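You operate a simulated robot arm through the tools that you are given. There is no shell and no other tool. Be economical: measure what you need, move in short steps, check, and stop when the job is done.

You run a simulated two-armed robot. Do the job below in one go: nothing can be reset, and whatever is moved stays where it is left.

## Task
Pick up the carton that says "video cable" from the beige table with one hand, pass it to the other hand and put it on the left end of the blue bench mat. Set down upright: carton.

The check looks at the end state, three seconds after you hand in, the way a careful person would. Anything else that was tipped, shoved, dropped, spilled or broken makes it a failure.

## Robot
Two 6-joint arms with two-finger grippers on one trunk, on a base that drives. Base frame: it is fixed to the floor where the robot stands at the start and does not move with it; the origin is under the middle of the robot, x ahead of it, y to its left, z up; the surface under the hand at the start is at about z = 800. Units: mm, degrees, N and s.
The left shoulder is at the start at [70, 176, 915], the right one opposite. With the tool pointing down near the work surface each hand reaches from about 460 to 780 mm from the robot's upright axis, wherever it stands, measured 20 degrees to its own side. Places, roughly: left end of the blue bench mat (17x26 cm) [-760, 1980, 800]. Payload 2.45 kg a hand.
The TCP of each hand is the grasp point between the finger pads, 26 mm short of the fingertips. In the tool frame z runs along the fingers and y along their closing line. The gripper opens to 96 mm. The gripper's body begins 69 mm behind the TCP.
Orientation is told as [roll, pitch, yaw] about the base's x, y, z axes, in that order, counted from this pose: with the fingers straight down and closing along the base's y, the tool's x points along the base's -x, its y along +y and its z along -z.

## Interface
- The arms move only by the tool play_rows. It takes "left_rows", "right_rows" or both (then of equal length, played together; a hand with none holds still); each is a list of rows, each a list of 7 numbers: the shift along the tool's x, y, z in mm, then the turn, a rotation vector about the tool's x, y, z in degrees, then the closure, from 0 (fully open) to 1 (shut). In form: [[x, y, z, wx, wy, wz, fingers], ...]. A call has 1 to 8 rows; each row is the pose to reach, as a shift and turn from the pose commanded when the call began, along the tool's axes at that moment. Each row takes 0.2 s and may step no farther than 50 mm and 8.6 degrees from the row before; otherwise, or with a gripper value out of range, the whole call is refused. A pose out of reach is approached as far as the arm can. The call stops where the force on the tool passes 40 N (or 10 N more than at its start, if that is more) or the arm is blocked; 0.2 s more then pass. The fingers move at their own pace and stop on an object; they squeeze with about 21 N. The grip force told is the motor's: it shows also when the fingers shut on nothing. Time passes only in rows, and 0.2 s behind the last, so rows that repeat a pose let the fingers close. It gives the time, the measured TCP pose, the force on the tool (base axes), the opening and the grip force at its end, in the units of the frame above (readings bear some noise), with the torque about the TCP (base axes, N m) and any sound that the robot's microphone picked up.
- Cameras (640 x 400 px; columns grow to the right, rows downward): "scene" is now at [140.6, 9.7, 1249.8]; the picture's right is [0.12, -0.99, 0.00], its down [-0.44, -0.05, -0.90] and it looks along [0.89, 0.10, -0.45] (base axes); focal length 263 px, centre (320, 200). "left" rides on the left gripper at [82, -3, -98] in its tool frame; the picture's right is [0.04, 1.00, 0.00], its down [-0.73, 0.03, -0.68] and it looks along [-0.68, 0.03, 0.73] (tool axes); focal length 256 px, centre (320, 200). "right" rides on the right gripper at [82, 3, -98] in its tool frame; the picture's right is [-0.04, 1.00, 0.00], its down [-0.73, -0.03, -0.68] and it looks along [-0.68, -0.03, 0.73] (tool axes); focal length 256 px, centre (320, 200). There is no depth. A picture from a camera that has moved, and an enlarged one, comes with that camera's place and axes in the base frame and with its lens.
- capture(camera): a new picture of that camera. The clock stands still meanwhile.
- lift_body(by): slides the trunk up (or, below 0, down) by that many mm; the arms and the scene camera ride with it, the base frame stays. It gives what a move gives, with no picture.
- drive_base(legs): drives the robot by 1 to 6 legs, each [ahead, left, turn to the left] in mm, mm and degrees, along the robot's own axes; the way and the turn of a leg run together, so that a leg with both is an arc; at most 1500 mm and 180 degrees a leg. The arms and the cameras ride along, it lands a little off, and it stops where it bumps. It gives what a move gives.
- aim_head(pan, tilt): turns the head with the scene camera to pan (to the left, within 86 degrees either way) and tilt (down, from -29 to 69), counted from straight ahead of the robot. It gives what a move gives.
- zoom(camera, box): a new picture of the part [left, top, right, bottom] of that camera's present view, enlarged. The clock stands still meanwhile.
- hand_in(): hands the job in; it is judged then, once.

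Work in short steps. Places have to be worked out from the pictures, the camera data and where the tool is seen: move nearer, look again, correct. Check each grasp and each placing, and mend what went wrong. You have 120 turns and 92 pictures in all, those below and enlarged ones among them. Open the grippers and draw the arms clear of the work before you hand the job in, unless the task says otherwise; then end with one line.

The tools are called after "Emit:" as a command line: name --argument value ..., lists and objects as JSON in quotes. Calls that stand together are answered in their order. play_rows: Moves the arms, as the interface text tells. Its arguments: {"type":"object","properties":{"left_rows":{"type":"array"},"right_rows":{"type":"array"}},"required":[]} The other tools are called the same way: lift_body (by) slides the trunk up or down; drive_base (legs) drives the base; aim_head (pan, tilt) turns the head that bears the scene camera; capture (camera) takes a picture; zoom (camera, box) takes an enlarged picture of a part of a camera's view; hand_in () hands the job in.

At the start:

```text
t: 0.0
left_tool_pos: [542.0, 374.3, 1129.5]
left_ee_rot: [0.0, 0.0, 0.0]
left_ft_force: [-0.1, -0.7, 0.6]
left_ft_torque: [-0.03, -0.01, 0.01]
left_opening: 95.8
left_grip_force: 0.0
right_tool_pos: [651.6, -151.3, 999.9]
right_ee_rot: [0.0, 0.0, 0.0]
right_ft_force: [-1.0, 0.1, 0.4]
right_ft_torque: [0.0, 0.02, 0.01]
right_opening: 96.0
right_grip_force: 0.1
trunk travel left (down, up): [-400.0, 440.0]
robot x, y, heading: [-2.4, -2.0, 0.1]
head pan, tilt: [6.7, 26.4]
```

scene: 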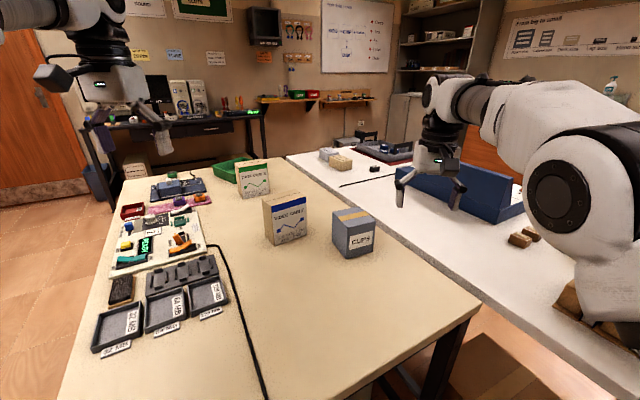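
right: 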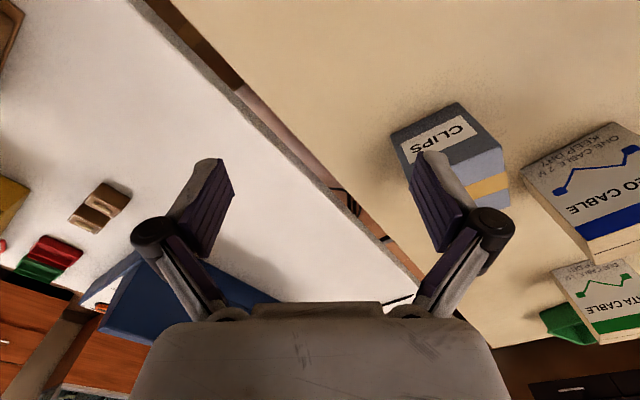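
left: 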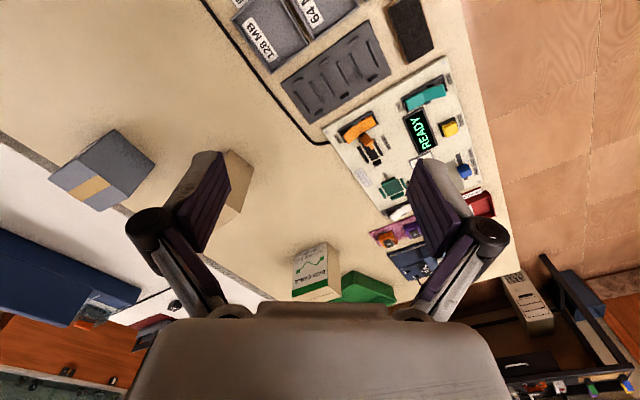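

The video cable carton stands mid-table, between the data cable and clips boxes. I zoom in to measure its corners.

Emit:
zoom --camera "scene" --box '[220, 150, 400, 270]'

```text
3.33 times, centred on (310, 210) of scene
camera zoom: at [140.6, 9.7, 1249.8], right [0.12, -0.99, 0.0], down [-0.44, -0.05, -0.9], along [0.89, 0.1, -0.45], focal length 876 px, centre (353, 167)
```

zoom: 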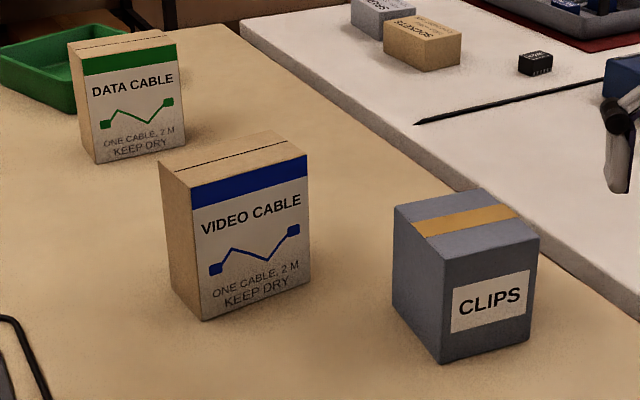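

The carton works out at about [788, 188], roughly 104 x 57 x 128 mm, with its narrow direction at about 45°. Next I look toward the destination.

Emit:
aim_head --pan 86 --tilt 15

Emit:
capture --camera "scene"

```text
t: 1.5
left_tool_pos: [540.8, 373.2, 1130.7]
left_ee_rot: [-0.1, -0.1, 0.0]
left_ft_force: [-0.8, -1.2, 0.4]
left_ft_torque: [0.0, -0.01, -0.02]
left_opening: 95.9
left_grip_force: 0.1
right_tool_pos: [651.6, -150.6, 1000.4]
right_ee_rot: [-0.1, 0.0, -0.1]
right_ft_force: [-0.1, -1.0, 0.0]
right_ft_torque: [0.01, -0.02, -0.01]
right_opening: 96.1
right_grip_force: 0.0
trunk travel left (down, up): [-400.0, 440.0]
robot x, y, heading: [1.6, -1.5, -0.0]
head pan, tilt: [85.9, 15.0]
```

```text
87 pictures are left
camera scene: at [56.2, 92.1, 1268.3], right [1.0, -0.07, 0.0], down [-0.02, -0.26, -0.97], along [0.07, 0.96, -0.26], focal length 263 px, centre (320, 200)
```

scene: 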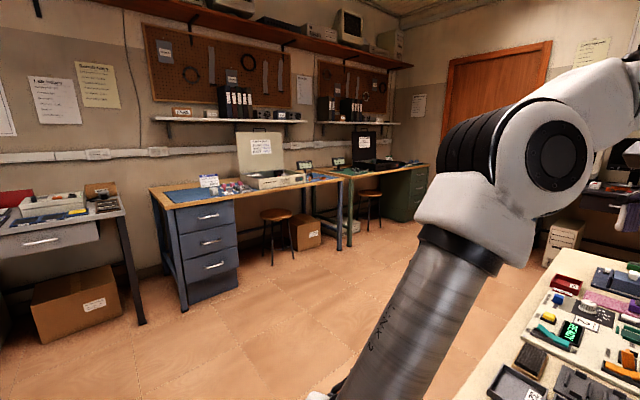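

Emit:
zoom --camera "scene" --box '[140, 130, 340, 255]'

```text
3.20 times, centred on (240, 192) of scene
camera zoom: at [56.2, 92.1, 1268.3], right [1.0, -0.07, 0.0], down [-0.02, -0.26, -0.97], along [0.07, 0.96, -0.26], focal length 841 px, centre (576, 224)
```

zoom: 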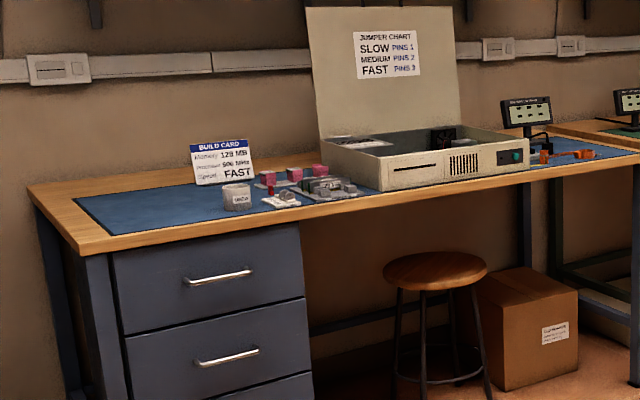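

The desk with the blue mat is rotated about 38°, and the mat's left end is clear of objects. I raise the trunk for clearance and slide along the near table's edge to bring the carton into the left hand's reach.

Emit:
lift_body --by 120

Emit:
drive_base --legs '[[95, -135, 0]]'

Emit:
aim_head --pan 22 --tilt 35

Emit:
capture --camera "scene"

```text
t: 3.0
left_tool_pos: [541.4, 375.7, 1249.9]
left_ee_rot: [0.0, 0.0, 0.0]
left_ft_force: [0.1, -0.6, -0.8]
left_ft_torque: [0.03, 0.0, -0.05]
left_opening: 96.2
left_grip_force: 0.1
right_tool_pos: [652.4, -151.0, 1120.7]
right_ee_rot: [-0.1, 0.0, 0.0]
right_ft_force: [0.1, 0.3, -0.1]
right_ft_torque: [-0.02, 0.0, -0.01]
right_opening: 95.9
right_grip_force: 0.1
trunk travel left (down, up): [-520.0, 320.0]
robot x, y, heading: [4.5, -1.5, 0.1]
head pan, tilt: [85.9, 15.0]
```

```text
t: 4.5
left_tool_pos: [635.7, 241.1, 1250.5]
left_ee_rot: [0.0, 0.0, 0.1]
left_ft_force: [0.0, -0.5, 0.4]
left_ft_torque: [0.0, 0.03, -0.01]
left_opening: 95.9
left_grip_force: 0.1
right_tool_pos: [746.2, -284.3, 1120.4]
right_ee_rot: [0.0, 0.0, 0.0]
right_ft_force: [0.7, 0.1, -0.5]
right_ft_torque: [0.0, 0.0, -0.01]
right_opening: 96.0
right_grip_force: 0.1
trunk travel left (down, up): [-520.0, 320.0]
robot x, y, heading: [94.4, -134.6, 0.1]
head pan, tilt: [85.9, 15.0]
```

```text
t: 5.8
left_tool_pos: [635.3, 241.9, 1250.2]
left_ee_rot: [0.0, 0.1, 0.0]
left_ft_force: [0.2, 0.2, 0.0]
left_ft_torque: [0.0, -0.03, -0.01]
left_opening: 95.8
left_grip_force: 0.1
right_tool_pos: [746.5, -285.5, 1120.5]
right_ee_rot: [0.0, 0.0, 0.0]
right_ft_force: [0.7, -0.1, -0.9]
right_ft_torque: [0.03, 0.02, -0.03]
right_opening: 96.1
right_grip_force: 0.1
trunk travel left (down, up): [-520.0, 320.0]
robot x, y, heading: [95.5, -131.7, 0.2]
head pan, tilt: [22.0, 35.0]
```

```text
85 pictures are left
camera scene: at [226.1, -101.9, 1356.3], right [0.38, -0.93, 0.0], down [-0.53, -0.22, -0.82], along [0.76, 0.31, -0.57], focal length 263 px, centre (320, 200)
```

scene: 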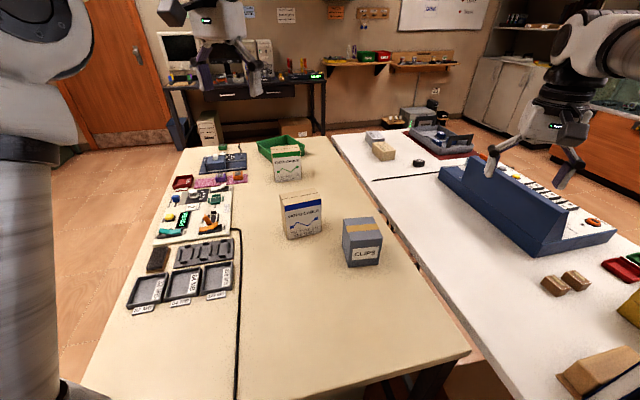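

The slide went well. I zoom in to re-measure the carton from this second viewpoint.

Emit:
zoom --camera "scene" --box '[250, 175, 350, 250]'

```text
5.33 times, centred on (300, 212) of scene
camera zoom: at [226.1, -101.9, 1356.3], right [0.38, -0.93, 0.0], down [-0.53, -0.22, -0.82], along [0.76, 0.31, -0.57], focal length 1402 px, centre (427, 133)
```

zoom: 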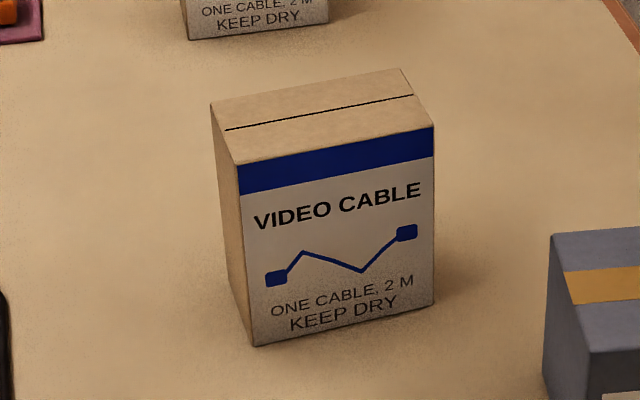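

The carton measures centre [787, 189], top at z≈928, yaw about -47°. I move the left hand above it with matching yaw.

Emit:
play_rows --left_rows '[[-20, -8, 27, 0, 0, 5.9, 0], [-40, -16, 55, 0, 0, 11.8, 0], [-60, -24, 82, 0, 0, 17.6, 0], [-81, -32, 110, 0, 0, 23.5, 0], [-101, -40, 137, 0, 0, 29.4, 0], [-121, -48, 165, 0, 0, 35.3, 0], [-141, -56, 192, 0, 0, 41.1, 0], [-161.5, -63.5, 220, 0, 0, 47, 0]]'

Emit:
capture --camera "left"

Emit:
capture --camera "scene"

```text
t: 7.6
left_tool_pos: [799.7, 177.3, 1030.4]
left_ee_rot: [0.0, 0.0, -47.0]
left_ft_force: [1.3, 0.1, -0.7]
left_ft_torque: [-0.02, 0.04, 0.01]
left_opening: 95.8
left_grip_force: 0.1
right_tool_pos: [747.2, -284.0, 1120.1]
right_ee_rot: [0.0, 0.1, 0.1]
right_ft_force: [0.1, 0.4, -0.6]
right_ft_torque: [0.03, 0.05, 0.01]
right_opening: 95.7
right_grip_force: 0.0
trunk travel left (down, up): [-520.0, 320.0]
robot x, y, heading: [97.0, -133.5, 0.2]
head pan, tilt: [22.0, 35.0]
```

```text
83 pictures are left
camera left: at [741.1, 234.9, 1128.6], right [0.7, 0.71, 0.0], down [0.52, -0.52, 0.68], along [0.48, -0.48, -0.73], focal length 256 px, centre (320, 200)
```

left: 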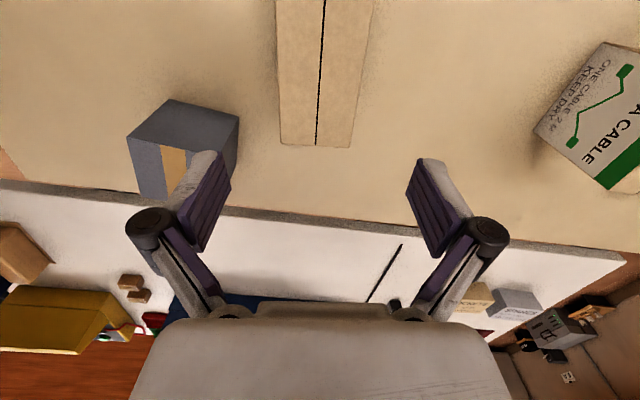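

```text
82 pictures are left
camera scene: at [228.2, -102.1, 1356.1], right [0.38, -0.93, 0.0], down [-0.53, -0.22, -0.82], along [0.76, 0.31, -0.57], focal length 263 px, centre (320, 200)
```

scene: 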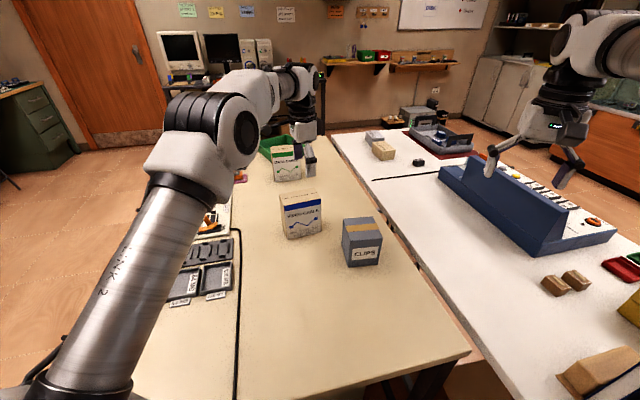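

The left camera confirms the hand is centred over the carton's slit line to within about 2 mm. I descend to z≈906 with the fingers straddling the thickness.

Emit:
play_rows --left_rows '[[0, 0, 40, 0, 0, 0.5, 0], [0, 0, 80, 0, 0, 1, 0], [0, 0, 105, 0, 0, 1, 0], [0, 0, 124, 0, 0, 1, 0]]'

Emit:
zoom --camera "scene" --box '[240, 120, 400, 270]'

```text
t: 8.6
left_tool_pos: [798.8, 178.1, 904.5]
left_ee_rot: [0.0, 0.0, -47.9]
left_ft_force: [0.7, 0.2, -0.6]
left_ft_torque: [-0.01, 0.0, 0.0]
left_opening: 96.0
left_grip_force: 0.1
right_tool_pos: [747.5, -283.0, 1120.3]
right_ee_rot: [0.1, 0.0, 0.1]
right_ft_force: [1.0, -0.4, 0.3]
right_ft_torque: [0.02, 0.01, 0.01]
right_opening: 96.0
right_grip_force: 0.0
trunk travel left (down, up): [-520.0, 320.0]
robot x, y, heading: [95.5, -134.7, 0.4]
head pan, tilt: [22.0, 35.0]
```

```text
2.67 times, centred on (320, 195) of scene
camera zoom: at [227.2, -101.8, 1356.2], right [0.38, -0.93, 0.0], down [-0.53, -0.22, -0.82], along [0.76, 0.31, -0.57], focal length 701 px, centre (320, 213)
```

zoom: 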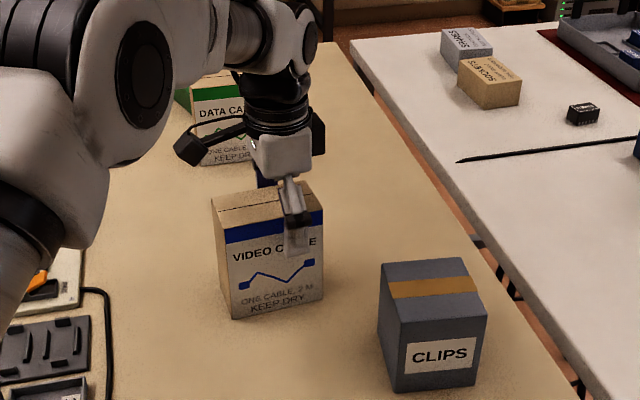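

The fingers straddle the carton, so I close them and then lift a little.

Emit:
play_rows --left_rows '[[0, 0, 0, 0, 0, 0, 0.5], [0, 0, 0, 0, 0, 0, 1], [0, 0, 0, 0, 0, 0, 1], [0, 0, -15, 0, 0, 0, 1], [0, 0, -40, 0, 0, 0, 1], [0, 0, -80, 0, 0, 0, 1], [0, 0, -120, 0, 0, 0, 1]]'

Emit:
capture --camera "scene"

```text
t: 10.2
left_tool_pos: [798.2, 178.2, 1027.7]
left_ee_rot: [0.0, -0.1, -47.9]
left_ft_force: [-0.7, 0.4, 0.7]
left_ft_torque: [0.02, -0.04, -0.01]
left_opening: 0.0
left_grip_force: 20.9
right_tool_pos: [745.5, -284.8, 1119.8]
right_ee_rot: [0.0, 0.0, 0.1]
right_ft_force: [0.1, -0.1, 0.9]
right_ft_torque: [-0.01, -0.02, 0.02]
right_opening: 96.3
right_grip_force: 0.0
trunk travel left (down, up): [-520.0, 320.0]
robot x, y, heading: [96.6, -133.6, 0.1]
head pan, tilt: [22.0, 35.0]
```

```text
80 pictures are left
camera scene: at [225.3, -102.5, 1356.4], right [0.38, -0.93, 0.0], down [-0.53, -0.22, -0.82], along [0.76, 0.31, -0.57], focal length 263 px, centre (320, 200)
```

scene: 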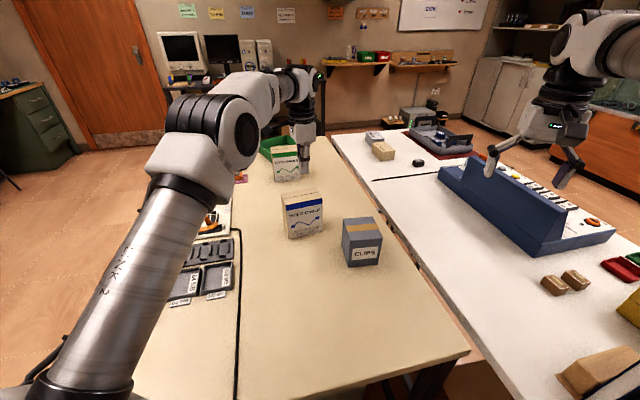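

The fingers shut to zero, so the carton was not held. I look closely at where the carton is now.

Emit:
zoom --camera "scene" --box '[250, 175, 350, 250]'

Emit:
capture --camera "left"

```text
5.33 times, centred on (300, 212) of scene
camera zoom: at [225.3, -102.5, 1356.4], right [0.38, -0.93, 0.0], down [-0.53, -0.22, -0.82], along [0.76, 0.31, -0.57], focal length 1402 px, centre (427, 133)
```

zoom: 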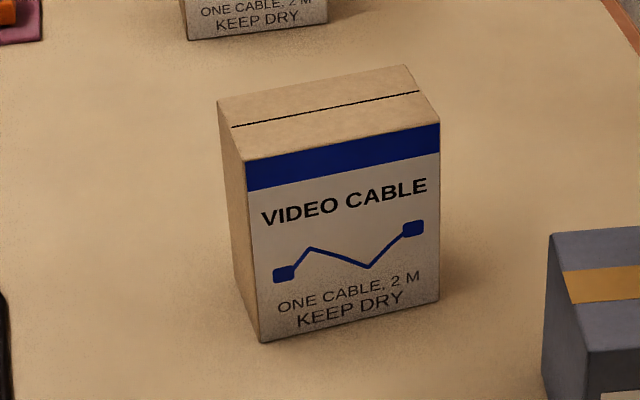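

```text
78 pictures are left
camera left: at [741.3, 237.0, 1126.1], right [0.71, 0.7, 0.0], down [0.51, -0.52, 0.68], along [0.48, -0.49, -0.73], focal length 256 px, centre (320, 200)
```

left: 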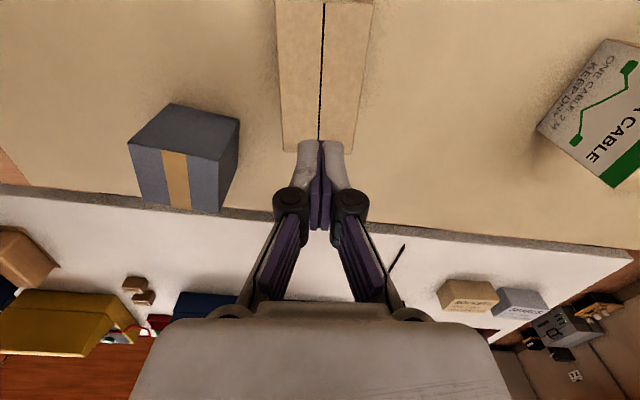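

The carton slipped out: it moved only a few mm and is still upright. I reopen, go in deeper (TCP about 50 mm below the top) and closer to the centre, then grip and lift just a little.

Emit:
play_rows --left_rows '[[5, 1, 0, 0, 0, 0, 0], [10, 1, 0, 0, 0, 0, 0], [10, 1, 20, 0, 0, 0, 0], [10, 1, 60, 0, 0, 0, 0], [10, 1, 100, 0, 0, 0, 0], [10, 1, 135, 0, 0, 0, 0], [10, 1, 150, 0, 0, 0, 0], [10, 1, 150, 0, 0, 0, 0]]'

Emit:
play_rows --left_rows '[[0, 0, 0, 0, 0, 0, 0.3], [0, 0, 0, 0, 0, 0, 0.6], [0, 0, 0, 0, 0, 0, 1], [0, 0, 0, 0, 0, 0, 1]]'

Emit:
zoom --camera "scene" --box '[250, 150, 350, 250]'

Emit:
capture --camera "left"

```text
t: 12.0
left_tool_pos: [790.5, 186.6, 877.1]
left_ee_rot: [0.0, 0.1, -47.9]
left_ft_force: [1.2, 0.2, 0.0]
left_ft_torque: [0.03, 0.0, 0.0]
left_opening: 95.9
left_grip_force: 0.1
right_tool_pos: [745.8, -285.6, 1120.6]
right_ee_rot: [0.0, 0.0, 0.1]
right_ft_force: [-0.5, 0.5, -0.4]
right_ft_torque: [0.02, 0.02, 0.02]
right_opening: 95.9
right_grip_force: 0.0
trunk travel left (down, up): [-520.0, 320.0]
robot x, y, heading: [93.4, -133.7, 0.2]
head pan, tilt: [22.0, 35.0]
```

```text
t: 13.0
left_tool_pos: [790.6, 185.3, 879.2]
left_ee_rot: [0.3, -0.1, -47.8]
left_ft_force: [7.0, 2.8, 19.2]
left_ft_torque: [-0.07, 0.06, 0.01]
left_opening: 73.0
left_grip_force: 20.4
right_tool_pos: [745.6, -285.8, 1121.6]
right_ee_rot: [0.0, -0.1, 0.1]
right_ft_force: [-0.9, -1.0, -0.6]
right_ft_torque: [-0.01, -0.01, 0.04]
right_opening: 95.8
right_grip_force: 0.1
trunk travel left (down, up): [-520.0, 320.0]
robot x, y, heading: [95.7, -134.1, -0.0]
head pan, tilt: [22.0, 35.0]
```

```text
4.00 times, centred on (300, 200) of scene
camera zoom: at [224.6, -102.9, 1356.7], right [0.38, -0.93, 0.0], down [-0.53, -0.22, -0.82], along [0.76, 0.31, -0.57], focal length 1051 px, centre (400, 200)
```

zoom: 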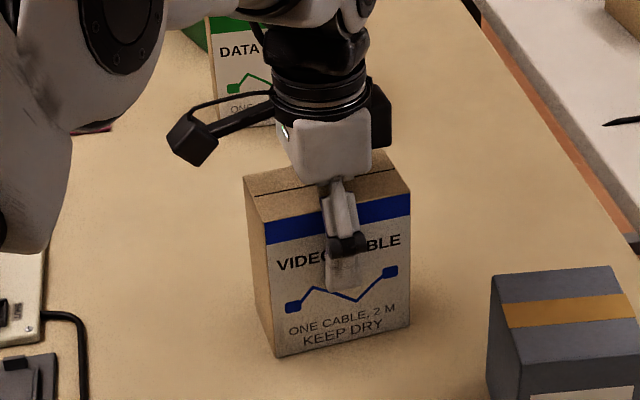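

```text
76 pictures are left
camera left: at [732.9, 244.8, 978.3], right [0.71, 0.7, 0.0], down [0.51, -0.52, 0.68], along [0.48, -0.48, -0.73], focal length 256 px, centre (320, 200)
```

left: 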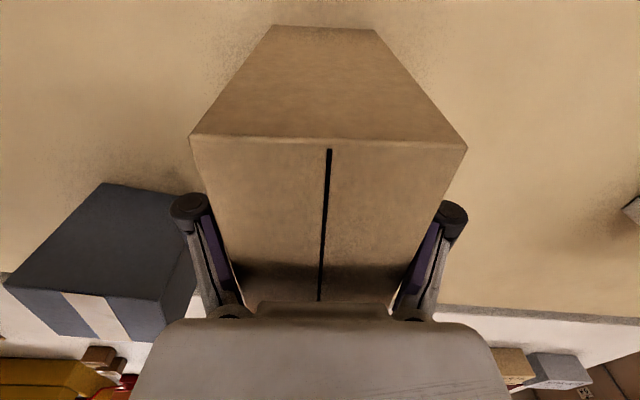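

The opening reads 73 mm with 19 N pushing up on the tool, so the splayed finger links are wedging on the carton's top edges; the carton itself is about 60 mm thick. I open, go up 17 mm and close again.

Emit:
play_rows --left_rows '[[0, 0, 0, 0, 0, 0, 0], [0, 0, 0, 0, 0, 0, 0], [0, 0, -17, 0, 0, 0, 0], [0, 0, -17, 0, 0, 0, 0.5], [0, 0, -17, 0, 0, 0, 1], [0, 0, -17, 0, 0, 0, 1]]'

```text
t: 14.4
left_tool_pos: [789.5, 186.0, 895.9]
left_ee_rot: [0.0, 0.0, -47.9]
left_ft_force: [-1.5, 0.0, 5.0]
left_ft_torque: [0.11, 0.2, 0.02]
left_opening: 61.7
left_grip_force: 21.2
right_tool_pos: [745.9, -284.7, 1121.5]
right_ee_rot: [0.0, 0.0, 0.2]
right_ft_force: [-0.4, -0.2, 0.7]
right_ft_torque: [0.0, 0.01, 0.01]
right_opening: 96.2
right_grip_force: 0.0
trunk travel left (down, up): [-520.0, 320.0]
robot x, y, heading: [94.0, -134.5, 0.3]
head pan, tilt: [22.0, 35.0]
```

The opening is now 61.7 mm, which fits the carton thickness. I lift slowly by 10 mm and read the forces.

Emit:
play_rows --left_rows '[[0, 0, -2, 0, 0, 0, 1], [0, 0, -4, 0, 0, 0, 1], [0, 0, -6, 0, 0, 0, 1], [0, 0, -8, 0, 0, 0, 1], [0, 0, -10, 0, 0, 0, 1]]'

Emit:
zoom --camera "scene" --box '[250, 150, 350, 250]'

```text
t: 15.6
left_tool_pos: [792.3, 186.0, 904.1]
left_ee_rot: [0.0, -0.1, -47.9]
left_ft_force: [0.7, 0.1, -2.4]
left_ft_torque: [-0.01, -0.02, -0.02]
left_opening: 61.9
left_grip_force: 21.0
right_tool_pos: [746.9, -283.9, 1120.1]
right_ee_rot: [0.0, 0.0, 0.0]
right_ft_force: [-0.1, 0.1, 0.1]
right_ft_torque: [0.0, 0.01, -0.02]
right_opening: 96.1
right_grip_force: 0.1
trunk travel left (down, up): [-520.0, 320.0]
robot x, y, heading: [95.9, -132.9, 0.2]
head pan, tilt: [22.0, 35.0]
```

```text
4.00 times, centred on (300, 200) of scene
camera zoom: at [226.5, -102.0, 1356.3], right [0.38, -0.93, 0.0], down [-0.53, -0.22, -0.82], along [0.76, 0.31, -0.57], focal length 1051 px, centre (400, 200)
```

zoom: 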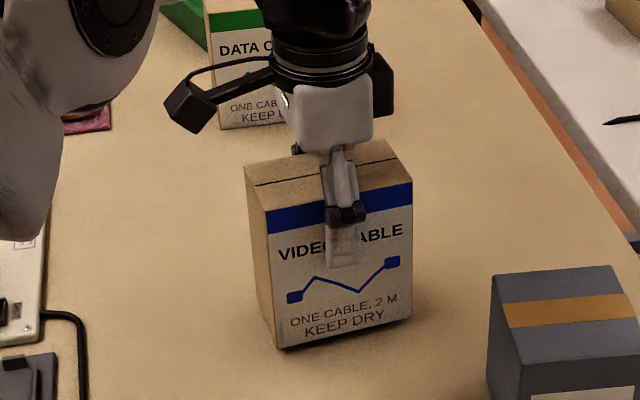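

The carton is off the table with -2.4 N of load, so it weighs about 0.25 kg. I raise it gently.

Emit:
play_rows --left_rows '[[0, 0, -6, 0, 0, 0, 1], [0, 0, -16, 0, 0, 0, 1], [0, 0, -30, 0, 0, 0, 1], [0, 0, -46, 0, 0, 0, 1], [0, 0, -62, 0, 0, 0, 1], [0, 0, -78, 0, 0, 0, 1], [0, 0, -90, 0, 0, 0, 1], [0, 0, -96, 0, 0, 0, 1]]'

Emit:
capture --camera "scene"

```text
t: 17.4
left_tool_pos: [790.9, 186.2, 999.4]
left_ee_rot: [-0.1, 0.1, -47.9]
left_ft_force: [-1.0, -0.6, -1.8]
left_ft_torque: [0.0, -0.01, -0.02]
left_opening: 61.8
left_grip_force: 20.9
right_tool_pos: [746.0, -283.5, 1119.9]
right_ee_rot: [0.0, 0.0, 0.1]
right_ft_force: [-0.5, -0.3, 0.5]
right_ft_torque: [-0.01, 0.0, 0.01]
right_opening: 95.9
right_grip_force: 0.0
trunk travel left (down, up): [-520.0, 320.0]
robot x, y, heading: [94.4, -133.0, -0.0]
head pan, tilt: [22.0, 35.0]
```

```text
74 pictures are left
camera scene: at [226.4, -102.0, 1356.3], right [0.38, -0.93, 0.0], down [-0.53, -0.22, -0.82], along [0.76, 0.31, -0.57], focal length 263 px, centre (320, 200)
```

scene: 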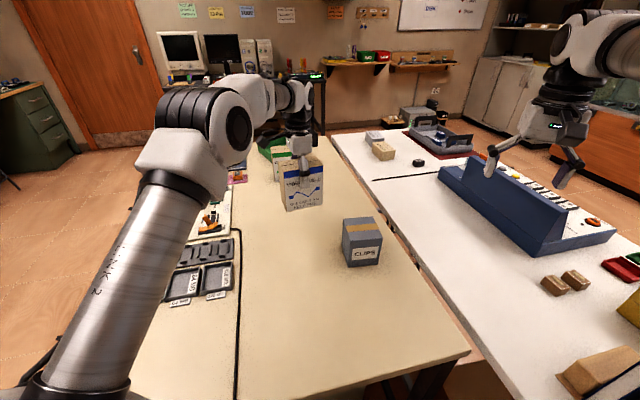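

The grip is holding. I raise the trunk, then bring the carton in front of the robot while turning it straight (yaw 0).

Emit:
lift_body --by 120

Emit:
play_rows --left_rows '[[-8, -15, 0, 0, 0, -3, 1], [-24, -46, 0, 0, 0, -9, 1], [-43, -82, 0, 0, 0, -16, 1], [-62, -118, 0, 0, 0, -23, 1], [-81, -154, 0, 0, 0, -30, 1], [-100, -190, 0, 0, 0, -37, 1], [-117, -224, 0, 0, 0, -44, 1], [-128, -245, 0, 0, 0, -48, 1]]'

Emit:
aim_head --pan 0 --tilt 25

Emit:
capture --camera "scene"

Emit:
capture --camera "left"

```text
t: 18.9
left_tool_pos: [791.5, 186.4, 1118.2]
left_ee_rot: [-0.1, -0.1, -47.8]
left_ft_force: [-0.5, -0.8, -2.7]
left_ft_torque: [-0.02, -0.01, 0.01]
left_opening: 61.5
left_grip_force: 21.1
right_tool_pos: [748.0, -285.0, 1240.0]
right_ee_rot: [0.1, 0.0, 0.1]
right_ft_force: [0.7, 0.1, -0.2]
right_ft_torque: [0.0, -0.01, -0.01]
right_opening: 96.0
right_grip_force: 0.1
trunk travel left (down, up): [-640.0, 200.0]
robot x, y, heading: [98.2, -136.2, 0.1]
head pan, tilt: [22.0, 35.0]
```

```text
t: 20.7
left_tool_pos: [702.2, -51.5, 1120.0]
left_ee_rot: [-3.2, 1.1, 2.5]
left_ft_force: [0.2, 0.3, -1.7]
left_ft_torque: [0.0, 0.02, 0.0]
left_opening: 61.9
left_grip_force: 21.1
right_tool_pos: [747.8, -282.7, 1239.6]
right_ee_rot: [0.0, 0.0, 0.1]
right_ft_force: [0.2, -0.5, -0.2]
right_ft_torque: [-0.02, -0.01, 0.0]
right_opening: 96.2
right_grip_force: 0.0
trunk travel left (down, up): [-640.0, 200.0]
robot x, y, heading: [93.4, -133.2, 0.2]
head pan, tilt: [22.0, 35.0]
```

```text
t: 21.6
left_tool_pos: [702.0, -51.9, 1126.7]
left_ee_rot: [-3.2, 0.4, 2.6]
left_ft_force: [0.6, -0.2, -1.6]
left_ft_torque: [0.02, 0.0, 0.03]
left_opening: 61.8
left_grip_force: 21.2
right_tool_pos: [746.6, -284.2, 1239.8]
right_ee_rot: [0.0, 0.0, 0.1]
right_ft_force: [-0.2, 0.8, -0.1]
right_ft_torque: [0.01, -0.03, -0.02]
right_opening: 95.7
right_grip_force: 0.1
trunk travel left (down, up): [-640.0, 200.0]
robot x, y, heading: [97.4, -130.4, 0.2]
head pan, tilt: [0.0, 25.0]
```

```text
73 pictures are left
camera scene: at [237.0, -135.2, 1492.0], right [0.0, -1.0, 0.0], down [-0.42, 0.0, -0.91], along [0.91, 0.0, -0.42], focal length 263 px, centre (320, 200)
```

scene: 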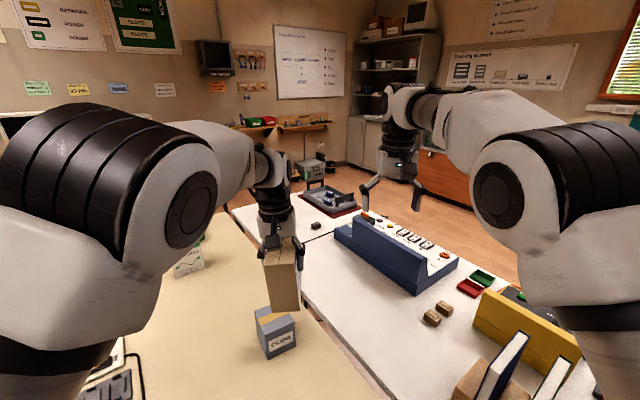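

```text
72 pictures are left
camera left: at [621.7, -52.9, 1225.8], right [-0.08, 0.99, -0.06], down [0.73, 0.1, 0.67], along [0.67, 0.01, -0.74], focal length 256 px, centre (320, 200)
```

left: 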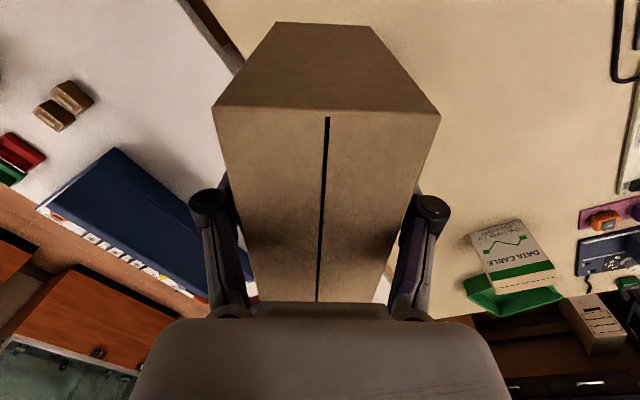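

The left arm stopped slightly short of the commanded pose there. I shift it back left where it reaches better and try a positive yaw, so the right hand can come in diagonally.

Emit:
play_rows --left_rows '[[-3, 15, 0, 0, 0, 0, 1], [-6, 35, 0, 0, 0, 0, 1], [-10, 55, 0, 0, 0, -6, 1], [-13, 75, 0, 0, 0, -12, 1], [-16, 90, 0, 0, 0, -18, 1], [-20, 100, 0, 0, 0, -24, 1], [-20, 100, 0, 0, 0, -30, 1], [-20, 100, 0, 0, 0, -30, 1]]'

```text
t: 23.4
left_tool_pos: [716.6, 27.6, 1120.6]
left_ee_rot: [0.1, 0.0, 30.2]
left_ft_force: [-0.1, 0.7, -2.5]
left_ft_torque: [0.0, 0.02, 0.01]
left_opening: 61.7
left_grip_force: 21.0
right_tool_pos: [747.7, -284.2, 1240.5]
right_ee_rot: [-0.1, 0.0, 0.1]
right_ft_force: [-1.3, -0.5, 0.5]
right_ft_torque: [0.01, -0.01, -0.02]
right_opening: 96.0
right_grip_force: 0.0
trunk travel left (down, up): [-640.0, 200.0]
robot x, y, heading: [97.4, -134.9, 0.1]
head pan, tilt: [0.0, 25.0]
```

Reach is fine here. But the right hand, tilted 45°, should enter on the side away from the left hand's camera, so I spin the carton about the vertical to yaw ≈ -120°.

Emit:
play_rows --left_rows '[[0, 0, 0, 0, 0, 5, 1], [0, 0, 0, 0, 0, 12, 1], [0, 0, 0, 0, 0, 19, 1], [0, 0, 0, 0, 0, 26, 1], [0, 0, 0, 0, 0, 33, 1], [0, 0, 0, 0, 0, 40, 1], [0, 0, 0, 0, 0, 47, 1], [0, 0, 0, 0, 0, 54, 1]]'

Emit:
play_rows --left_rows '[[0, 0, 0, 0, 0, 7, 1], [0, 0, 0, 0, 0, 14, 1], [0, 0, 0, 0, 0, 21, 1], [0, 0, 0, 0, 0, 28, 1], [0, 0, 0, 0, 0, 35, 1], [0, 0, 0, 0, 0, 42, 1], [0, 0, 0, 0, 0, 49, 1], [0, 0, 0, 0, 0, 54, 1]]'

Emit:
play_rows --left_rows '[[0, 0, 0, 0, 0, 7, 1], [0, 0, 0, 0, 0, 14, 1], [0, 0, 0, 0, 0, 21, 1], [0, 0, 0, 0, 0, 28, 1], [0, 0, 0, 0, 0, 35, 1], [0, 0, 0, 0, 0, 42, 1], [0, 0, 0, 0, 0, 42, 1]]'

Emit:
capture --camera "scene"

```text
t: 25.2
left_tool_pos: [716.1, 27.9, 1119.5]
left_ee_rot: [0.0, -0.1, -24.0]
left_ft_force: [-0.6, -0.1, -1.7]
left_ft_torque: [0.0, 0.0, 0.02]
left_opening: 61.6
left_grip_force: 21.3
right_tool_pos: [746.4, -284.0, 1240.6]
right_ee_rot: [0.0, 0.0, 0.2]
right_ft_force: [-0.1, 0.0, 0.8]
right_ft_torque: [0.04, 0.0, -0.03]
right_opening: 96.1
right_grip_force: 0.1
trunk travel left (down, up): [-640.0, 200.0]
robot x, y, heading: [94.0, -130.3, 0.1]
head pan, tilt: [0.0, 25.0]
```

```text
t: 27.0
left_tool_pos: [715.3, 26.5, 1120.2]
left_ee_rot: [0.0, 0.0, -78.1]
left_ft_force: [-0.9, -0.8, -1.9]
left_ft_torque: [-0.01, 0.02, -0.01]
left_opening: 61.8
left_grip_force: 21.1
right_tool_pos: [747.3, -283.4, 1240.6]
right_ee_rot: [0.0, 0.0, 0.0]
right_ft_force: [0.1, 0.5, -0.2]
right_ft_torque: [-0.01, -0.01, 0.02]
right_opening: 95.8
right_grip_force: 0.2
trunk travel left (down, up): [-640.0, 200.0]
robot x, y, heading: [93.6, -135.4, 0.3]
head pan, tilt: [0.0, 25.0]
```

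```text
t: 28.6
left_tool_pos: [715.2, 26.8, 1118.4]
left_ee_rot: [0.1, 0.0, -120.0]
left_ft_force: [-0.9, 0.1, -1.9]
left_ft_torque: [-0.03, 0.02, -0.02]
left_opening: 61.8
left_grip_force: 21.0
right_tool_pos: [746.6, -284.6, 1240.6]
right_ee_rot: [0.0, 0.0, 0.2]
right_ft_force: [-1.3, 0.4, -0.3]
right_ft_torque: [-0.04, 0.0, 0.02]
right_opening: 96.0
right_grip_force: 0.0
trunk travel left (down, up): [-640.0, 200.0]
robot x, y, heading: [93.4, -137.5, 0.3]
head pan, tilt: [0.0, 25.0]
```

```text
71 pictures are left
camera scene: at [237.1, -135.1, 1492.0], right [0.0, -1.0, 0.0], down [-0.42, 0.0, -0.91], along [0.91, 0.0, -0.42], focal length 263 px, centre (320, 200)
```

scene: 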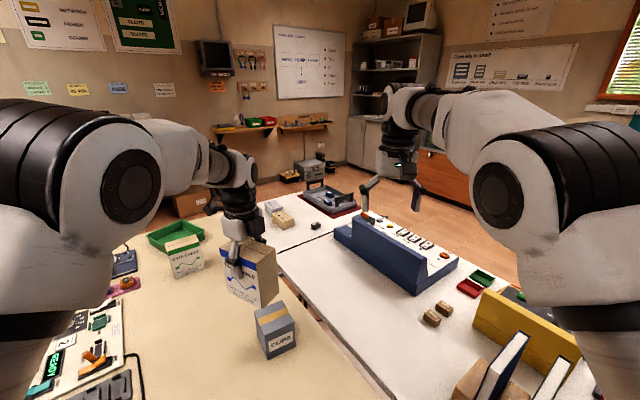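

The turn worked and the carton is held at [715, 27, 1119]. I now bring the right hand to an intermediate pose with its fingers tilted 45° and pointing left-forward (yaw 60°).

Emit:
play_rows --right_rows '[[13, 13, 5, -2.7, -4.7, -6.5, 0], [27, 26, 10, -5.4, -9.4, -13.1, 0], [40, 39, 15, -8.1, -14.1, -19.6, 0], [54, 52, 20, -10.8, -18.8, -26.2, 0], [67, 65, 25, -13.6, -23.5, -32.7, 0], [80, 78, 30, -16.3, -28.2, -39.3, 0], [94, 91, 35, -19, -32.8, -45.8, 0], [107, 104, 40, -21.7, -37.5, -52.3, 0]]'

Emit:
play_rows --right_rows '[[0, 0, 0, -1.8, -3.2, -4.4, 0], [0, 0, 0, -1.8, -3.2, -4.4, 0]]'

Emit:
capture --camera "scene"

Emit:
capture --camera "right"

```text
t: 30.4
left_tool_pos: [715.1, 27.6, 1119.2]
left_ee_rot: [0.1, 0.0, -119.9]
left_ft_force: [0.8, 0.2, -2.5]
left_ft_torque: [0.01, 0.01, -0.01]
left_opening: 61.6
left_grip_force: 20.6
right_tool_pos: [642.0, -181.3, 1203.2]
right_ee_rot: [2.3, -41.8, 54.0]
right_ft_force: [-0.1, 0.0, -0.1]
right_ft_torque: [-0.02, 0.0, 0.02]
right_opening: 96.1
right_grip_force: 0.1
trunk travel left (down, up): [-640.0, 200.0]
robot x, y, heading: [95.3, -132.8, -0.1]
head pan, tilt: [0.0, 25.0]
```

```text
t: 31.0
left_tool_pos: [715.6, 27.4, 1118.5]
left_ee_rot: [0.0, -0.1, -120.0]
left_ft_force: [-0.7, 0.1, -2.6]
left_ft_torque: [0.02, 0.02, 0.0]
left_opening: 61.9
left_grip_force: 20.5
right_tool_pos: [639.5, -180.3, 1201.5]
right_ee_rot: [-0.1, -44.9, 60.1]
right_ft_force: [0.1, -0.2, 0.5]
right_ft_torque: [0.02, 0.02, -0.04]
right_opening: 96.0
right_grip_force: 0.0
trunk travel left (down, up): [-640.0, 200.0]
robot x, y, heading: [96.1, -133.9, -0.1]
head pan, tilt: [0.0, 25.0]
```

```text
70 pictures are left
camera scene: at [237.0, -134.6, 1492.1], right [0.0, -1.0, 0.0], down [-0.42, 0.0, -0.91], along [0.91, 0.0, -0.42], focal length 263 px, centre (320, 200)
```

scene: 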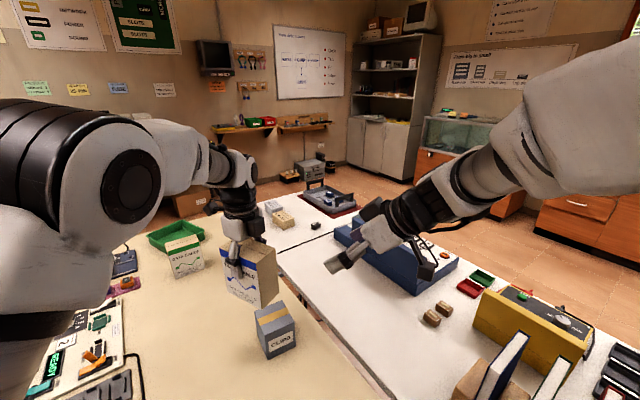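

```text
69 pictures are left
camera right: at [574.0, -289.5, 1213.2], right [-0.85, 0.52, 0.03], down [0.05, 0.02, 1.0], along [0.52, 0.85, -0.04], focal length 256 px, centre (320, 200)
```

right: 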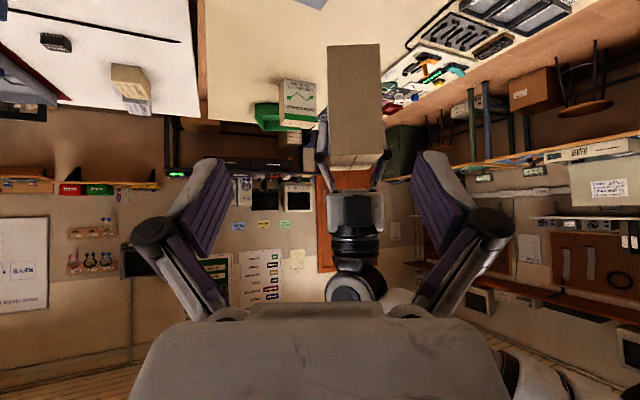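

The carton appears end-on and well aligned in the right camera. I move to the pre-grasp point about 110 mm short of the grip.

Emit:
play_rows --right_rows '[[-10, 9.5, 27, 0, 0, 0, 0], [-20, 19, 55, 0, 0, 0, 0], [-30, 28.5, 82, 0, 0, 0, 0], [-40, 38, 110, 0, 0, 0, 0], [-40, 38, 110, 0, 0, 0, 0]]'

Emit:
capture --camera "scene"

Emit:
capture --camera "right"

```text
t: 32.4
left_tool_pos: [715.2, 27.2, 1118.8]
left_ee_rot: [0.1, 0.0, -119.9]
left_ft_force: [-0.7, 0.9, -2.7]
left_ft_torque: [0.0, -0.02, 0.02]
left_opening: 61.6
left_grip_force: 21.0
right_tool_pos: [690.1, -131.4, 1187.7]
right_ee_rot: [1.8, -48.5, 57.2]
right_ft_force: [-0.3, 0.0, -0.1]
right_ft_torque: [-0.02, 0.02, 0.0]
right_opening: 95.9
right_grip_force: 0.2
right hand out of reach, approached as far as the arm can: row 3, 4, 5
trunk travel left (down, up): [-640.0, 200.0]
robot x, y, heading: [94.5, -130.8, 0.3]
head pan, tilt: [0.0, 25.0]
stopped in row 5 (right hand): the arm was blocked; the commanded pose is now the measured one
```

```text
68 pictures are left
camera scene: at [237.2, -135.4, 1492.0], right [0.0, -1.0, 0.0], down [-0.42, 0.0, -0.91], along [0.91, 0.0, -0.42], focal length 263 px, centre (320, 200)
```

scene: 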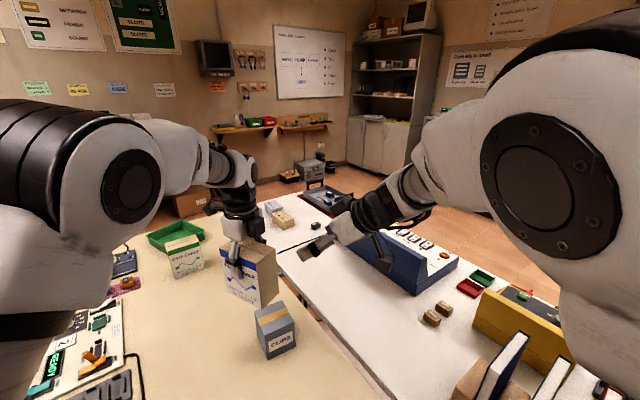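

```text
67 pictures are left
camera right: at [621.3, -238.0, 1190.4], right [-0.84, 0.54, 0.05], down [0.03, -0.05, 1.0], along [0.55, 0.84, 0.02], focal length 256 px, centre (320, 200)
```

right: 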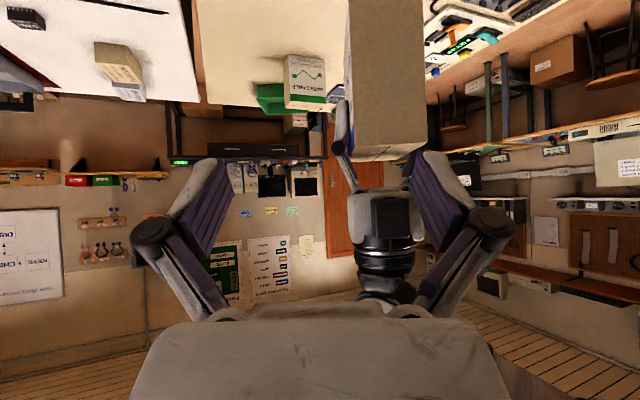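

The right arm can't reach that far left, since each shoulder limits inward reach. I'll move the handover to the robot's midline with the right hand pointing straight left (yaw 90°). First I turn the right hand there and see how it reaches.

Emit:
play_rows --right_rows '[[8, -12, -9, -6.1, 0.9, -5.4, 0], [16, -23, -18, -12.3, 1.8, -10.8, 0], [24, -35, -27, -18.4, 2.6, -16.3, 0], [24, -35, -27, -24.6, 3.5, -21.7, 0], [24, -35, -27, -24.6, 3.5, -21.7, 0]]'

```text
t: 33.6
left_tool_pos: [714.5, 27.9, 1119.5]
left_ee_rot: [0.0, -0.1, -119.8]
left_ft_force: [-0.4, 0.6, -2.5]
left_ft_torque: [0.01, -0.05, 0.01]
left_opening: 61.7
left_grip_force: 20.9
right_tool_pos: [698.6, -176.8, 1185.5]
right_ee_rot: [2.8, -45.5, 89.6]
right_ft_force: [0.5, 0.0, -0.4]
right_ft_torque: [-0.02, -0.03, 0.01]
right_opening: 96.0
right_grip_force: 0.1
trunk travel left (down, up): [-640.0, 200.0]
robot x, y, heading: [94.7, -130.1, 0.2]
head pan, tilt: [0.0, 25.0]
```

Orientation is fine. I test how far left this hand reaches in this pose, stopping short of the carton.

Emit:
play_rows --right_rows '[[-4, 0, 25, 1, 0, 0, 0], [-8, 0, 50, 2, 0, 0, 0], [-12, 0, 75, 2.8, 0, 0, 0], [-16, 0, 100, 2.8, 0, 0, 0], [-16, 0, 100, 2.8, 0, 0, 0]]'

```text
t: 34.8
left_tool_pos: [715.4, 26.6, 1118.6]
left_ee_rot: [0.0, 0.0, -119.8]
left_ft_force: [-0.2, -0.4, -2.0]
left_ft_torque: [0.0, -0.06, 0.02]
left_opening: 61.6
left_grip_force: 20.6
right_tool_pos: [695.5, -97.1, 1125.4]
right_ee_rot: [-0.1, -45.6, 89.5]
right_ft_force: [-0.5, 0.8, -0.8]
right_ft_torque: [0.0, 0.01, 0.0]
right_opening: 95.7
right_grip_force: 0.1
trunk travel left (down, up): [-640.0, 200.0]
robot x, y, heading: [98.5, -133.5, 0.3]
head pan, tilt: [0.0, 25.0]
```

The right hand reaches further left in this pose. I back it off while turning the carton to yaw -90° and shifting it toward the midline at x≈696.

Emit:
play_rows --right_rows '[[0, 0, -35, 0, 0, 0, 0], [0, 0, -70, 0, 0, 0, 0], [0, 0, -100, 0, 0, 0, 0], [0, 0, -110, 0, 0, 0, 0], [0, 0, -110, 0, 0, 0, 0], [0, 0, -110, 0, 0, 0, 0], [0, 0, -110, 0, 0, 0, 0], [0, 0, -110, 0, 0, 0, 0]]' --left_rows '[[0, 0, 0, 0, 0, 0, 1], [0, 0, 0, 0, 0, -2, 1], [-8, 2, 0, 0, 0, -7, 1], [-20, 4, 0, 0, 0, -13, 1], [-33, 7, 0, 0, 0, -19, 1], [-47, 10, 0, 0, 0, -25, 1], [-58, 12, 0, 0, 0, -30, 1], [-62, 13, 0, 0, 0, -30, 1]]'

Emit:
capture --camera "right"

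Emit:
capture --camera "scene"

```text
t: 36.6
left_tool_pos: [695.8, -31.3, 1118.5]
left_ee_rot: [-0.2, -0.3, -89.7]
left_ft_force: [-0.1, 0.2, -2.5]
left_ft_torque: [-0.02, 0.03, -0.01]
left_opening: 61.9
left_grip_force: 20.8
right_tool_pos: [693.0, -173.4, 1202.9]
right_ee_rot: [0.0, -45.4, 89.4]
right_ft_force: [0.1, 0.6, -0.9]
right_ft_torque: [-0.02, -0.02, 0.05]
right_opening: 96.1
right_grip_force: 0.1
trunk travel left (down, up): [-640.0, 200.0]
robot x, y, heading: [92.4, -133.3, -0.0]
head pan, tilt: [0.0, 25.0]
```

```text
66 pictures are left
camera right: at [690.4, -300.0, 1212.8], right [-1.0, 0.04, 0.03], down [0.03, 0.03, 1.0], along [0.04, 1.0, -0.03], focal length 256 px, centre (320, 200)
```

right: 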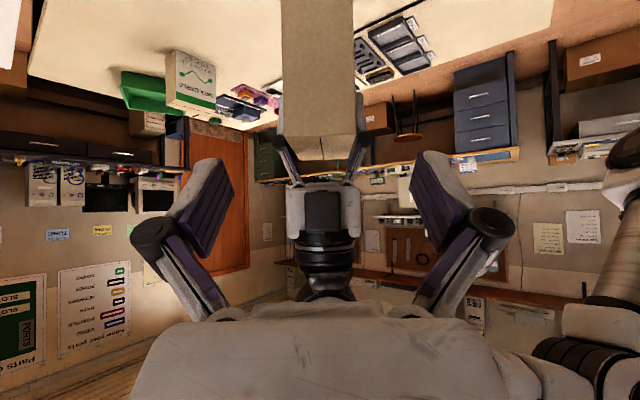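

```text
65 pictures are left
camera scene: at [237.3, -134.8, 1492.0], right [0.0, -1.0, 0.0], down [-0.42, 0.0, -0.91], along [0.91, 0.0, -0.42], focal length 263 px, centre (320, 200)
```

scene: 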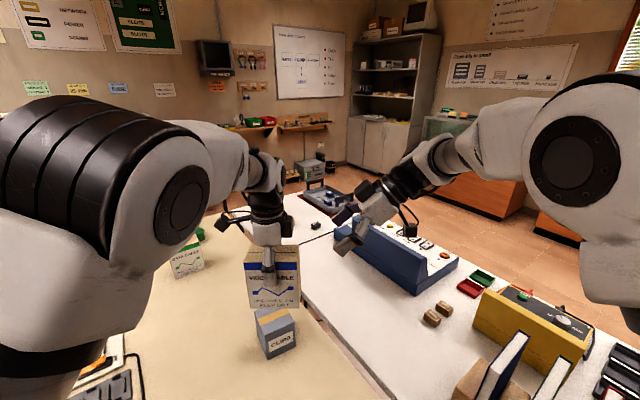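

The left hand is exactly where commanded and the carton is lined up. I move the right hand in along its fingers, stopping just short of the grip depth.

Emit:
play_rows --right_rows '[[8, -2, 20, 0, 0, 0, 0], [16, -3, 45, 0, 0, 0, 0], [16, -3, 75, 0, 0, 0, 0], [16, -3, 100, 0, 0, 0, 0], [16, -3, 120, 0, 0, 0, 0], [16, -3, 135, 0, 0, 0, 0]]'

Emit:
capture --camera "right"

Emit:
zoom --camera "scene" --box '[210, 150, 430, 370]'

```text
t: 38.0
left_tool_pos: [696.8, -30.1, 1120.1]
left_ee_rot: [0.0, -0.3, -89.8]
left_ft_force: [0.1, 0.0, -2.1]
left_ft_torque: [-0.03, -0.01, 0.03]
left_opening: 61.9
left_grip_force: 21.2
right_tool_pos: [701.7, -90.0, 1098.2]
right_ee_rot: [0.0, -45.6, 89.3]
right_ft_force: [-0.2, -0.9, -0.1]
right_ft_torque: [0.02, -0.01, -0.02]
right_opening: 96.0
right_grip_force: 0.1
trunk travel left (down, up): [-640.0, 200.0]
robot x, y, heading: [95.1, -136.8, 0.1]
head pan, tilt: [0.0, 25.0]
```

```text
64 pictures are left
camera right: at [697.2, -217.2, 1108.4], right [-1.0, 0.04, 0.03], down [0.03, 0.03, 1.0], along [0.04, 1.0, -0.03], focal length 256 px, centre (320, 200)
```

right: 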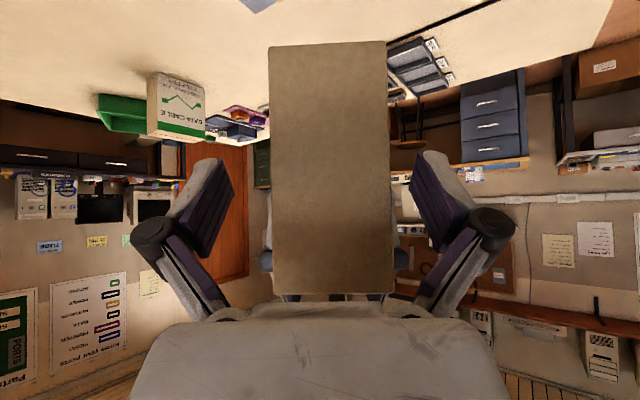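

```text
1.82 times, centred on (320, 260) of scene
camera zoom: at [237.4, -134.6, 1492.0], right [0.0, -1.0, 0.0], down [-0.42, 0.0, -0.91], along [0.91, 0.0, -0.42], focal length 478 px, centre (320, 91)
```

zoom: 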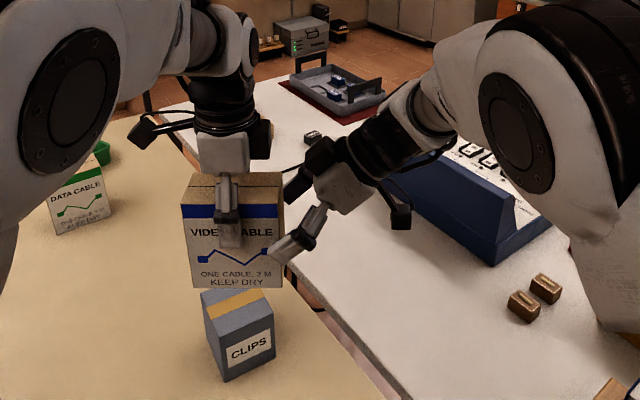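

The right hand is about 3 mm off in x, and everything is clear of the left hand. I correct that, advance the last 34 mm and close gently.

Emit:
play_rows --right_rows '[[0, 3, 12, 0, 0, 0, 0], [0, 3, 24, 0, 0, 0, 0], [0, 3, 34, 0, 0, 0, 0], [0, 3, 34, 0, 0, 0, 0.2], [0, 3, 34, 0, 0, 0, 0.35], [0, 3, 34, 0, 0, 0, 1], [0, 3, 34, 0, 0, 0, 1]]'

Emit:
zoom --camera "scene" --box '[210, 150, 430, 370]'

Emit:
capture --camera "right"

```text
t: 39.5
left_tool_pos: [699.1, -30.6, 1121.9]
left_ee_rot: [0.7, -0.4, -89.7]
left_ft_force: [26.5, -5.0, -7.0]
left_ft_torque: [-0.41, -0.78, 0.61]
left_opening: 65.0
left_grip_force: 21.8
right_tool_pos: [704.8, -79.9, 1079.6]
right_ee_rot: [1.1, -47.3, 87.3]
right_ft_force: [-26.0, 5.0, 4.4]
right_ft_torque: [0.43, -0.25, 0.66]
right_opening: 64.9
right_grip_force: 21.5
trunk travel left (down, up): [-640.0, 200.0]
robot x, y, heading: [98.6, -133.4, -0.0]
head pan, tilt: [0.0, 25.0]
stopped in row 7 (left hand): the force on the tool passed its limit at 40 N (the readings are from after the stop); the commanded pose is now the measured one
```

```text
1.82 times, centred on (320, 260) of scene
camera zoom: at [237.2, -135.1, 1492.0], right [0.0, -1.0, 0.0], down [-0.42, 0.0, -0.91], along [0.91, 0.0, -0.42], focal length 478 px, centre (320, 91)
```

zoom: 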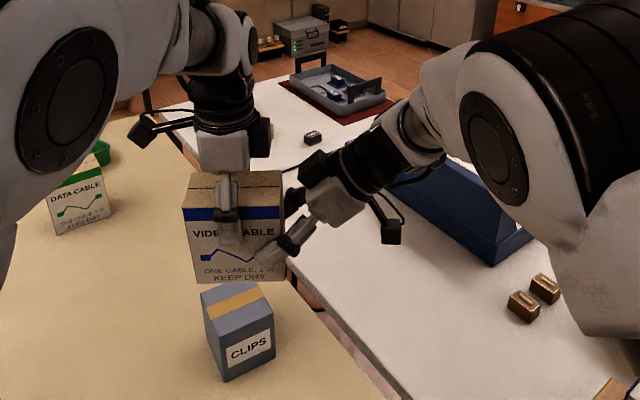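

```text
61 pictures are left
camera right: at [698.0, -207.1, 1085.6], right [-1.0, 0.06, 0.04], down [0.04, 0.0, 1.0], along [0.06, 1.0, 0.0], focal length 256 px, centre (320, 200)
```

right: 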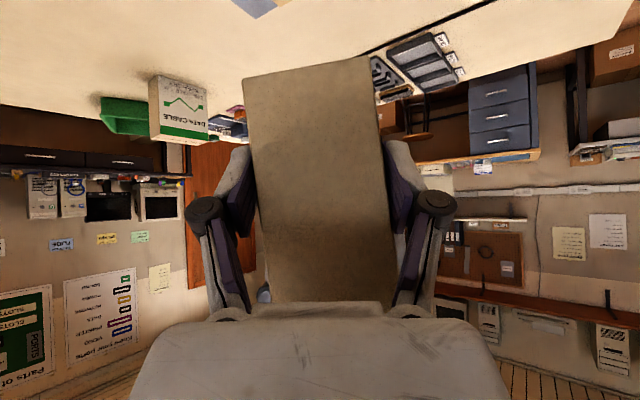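

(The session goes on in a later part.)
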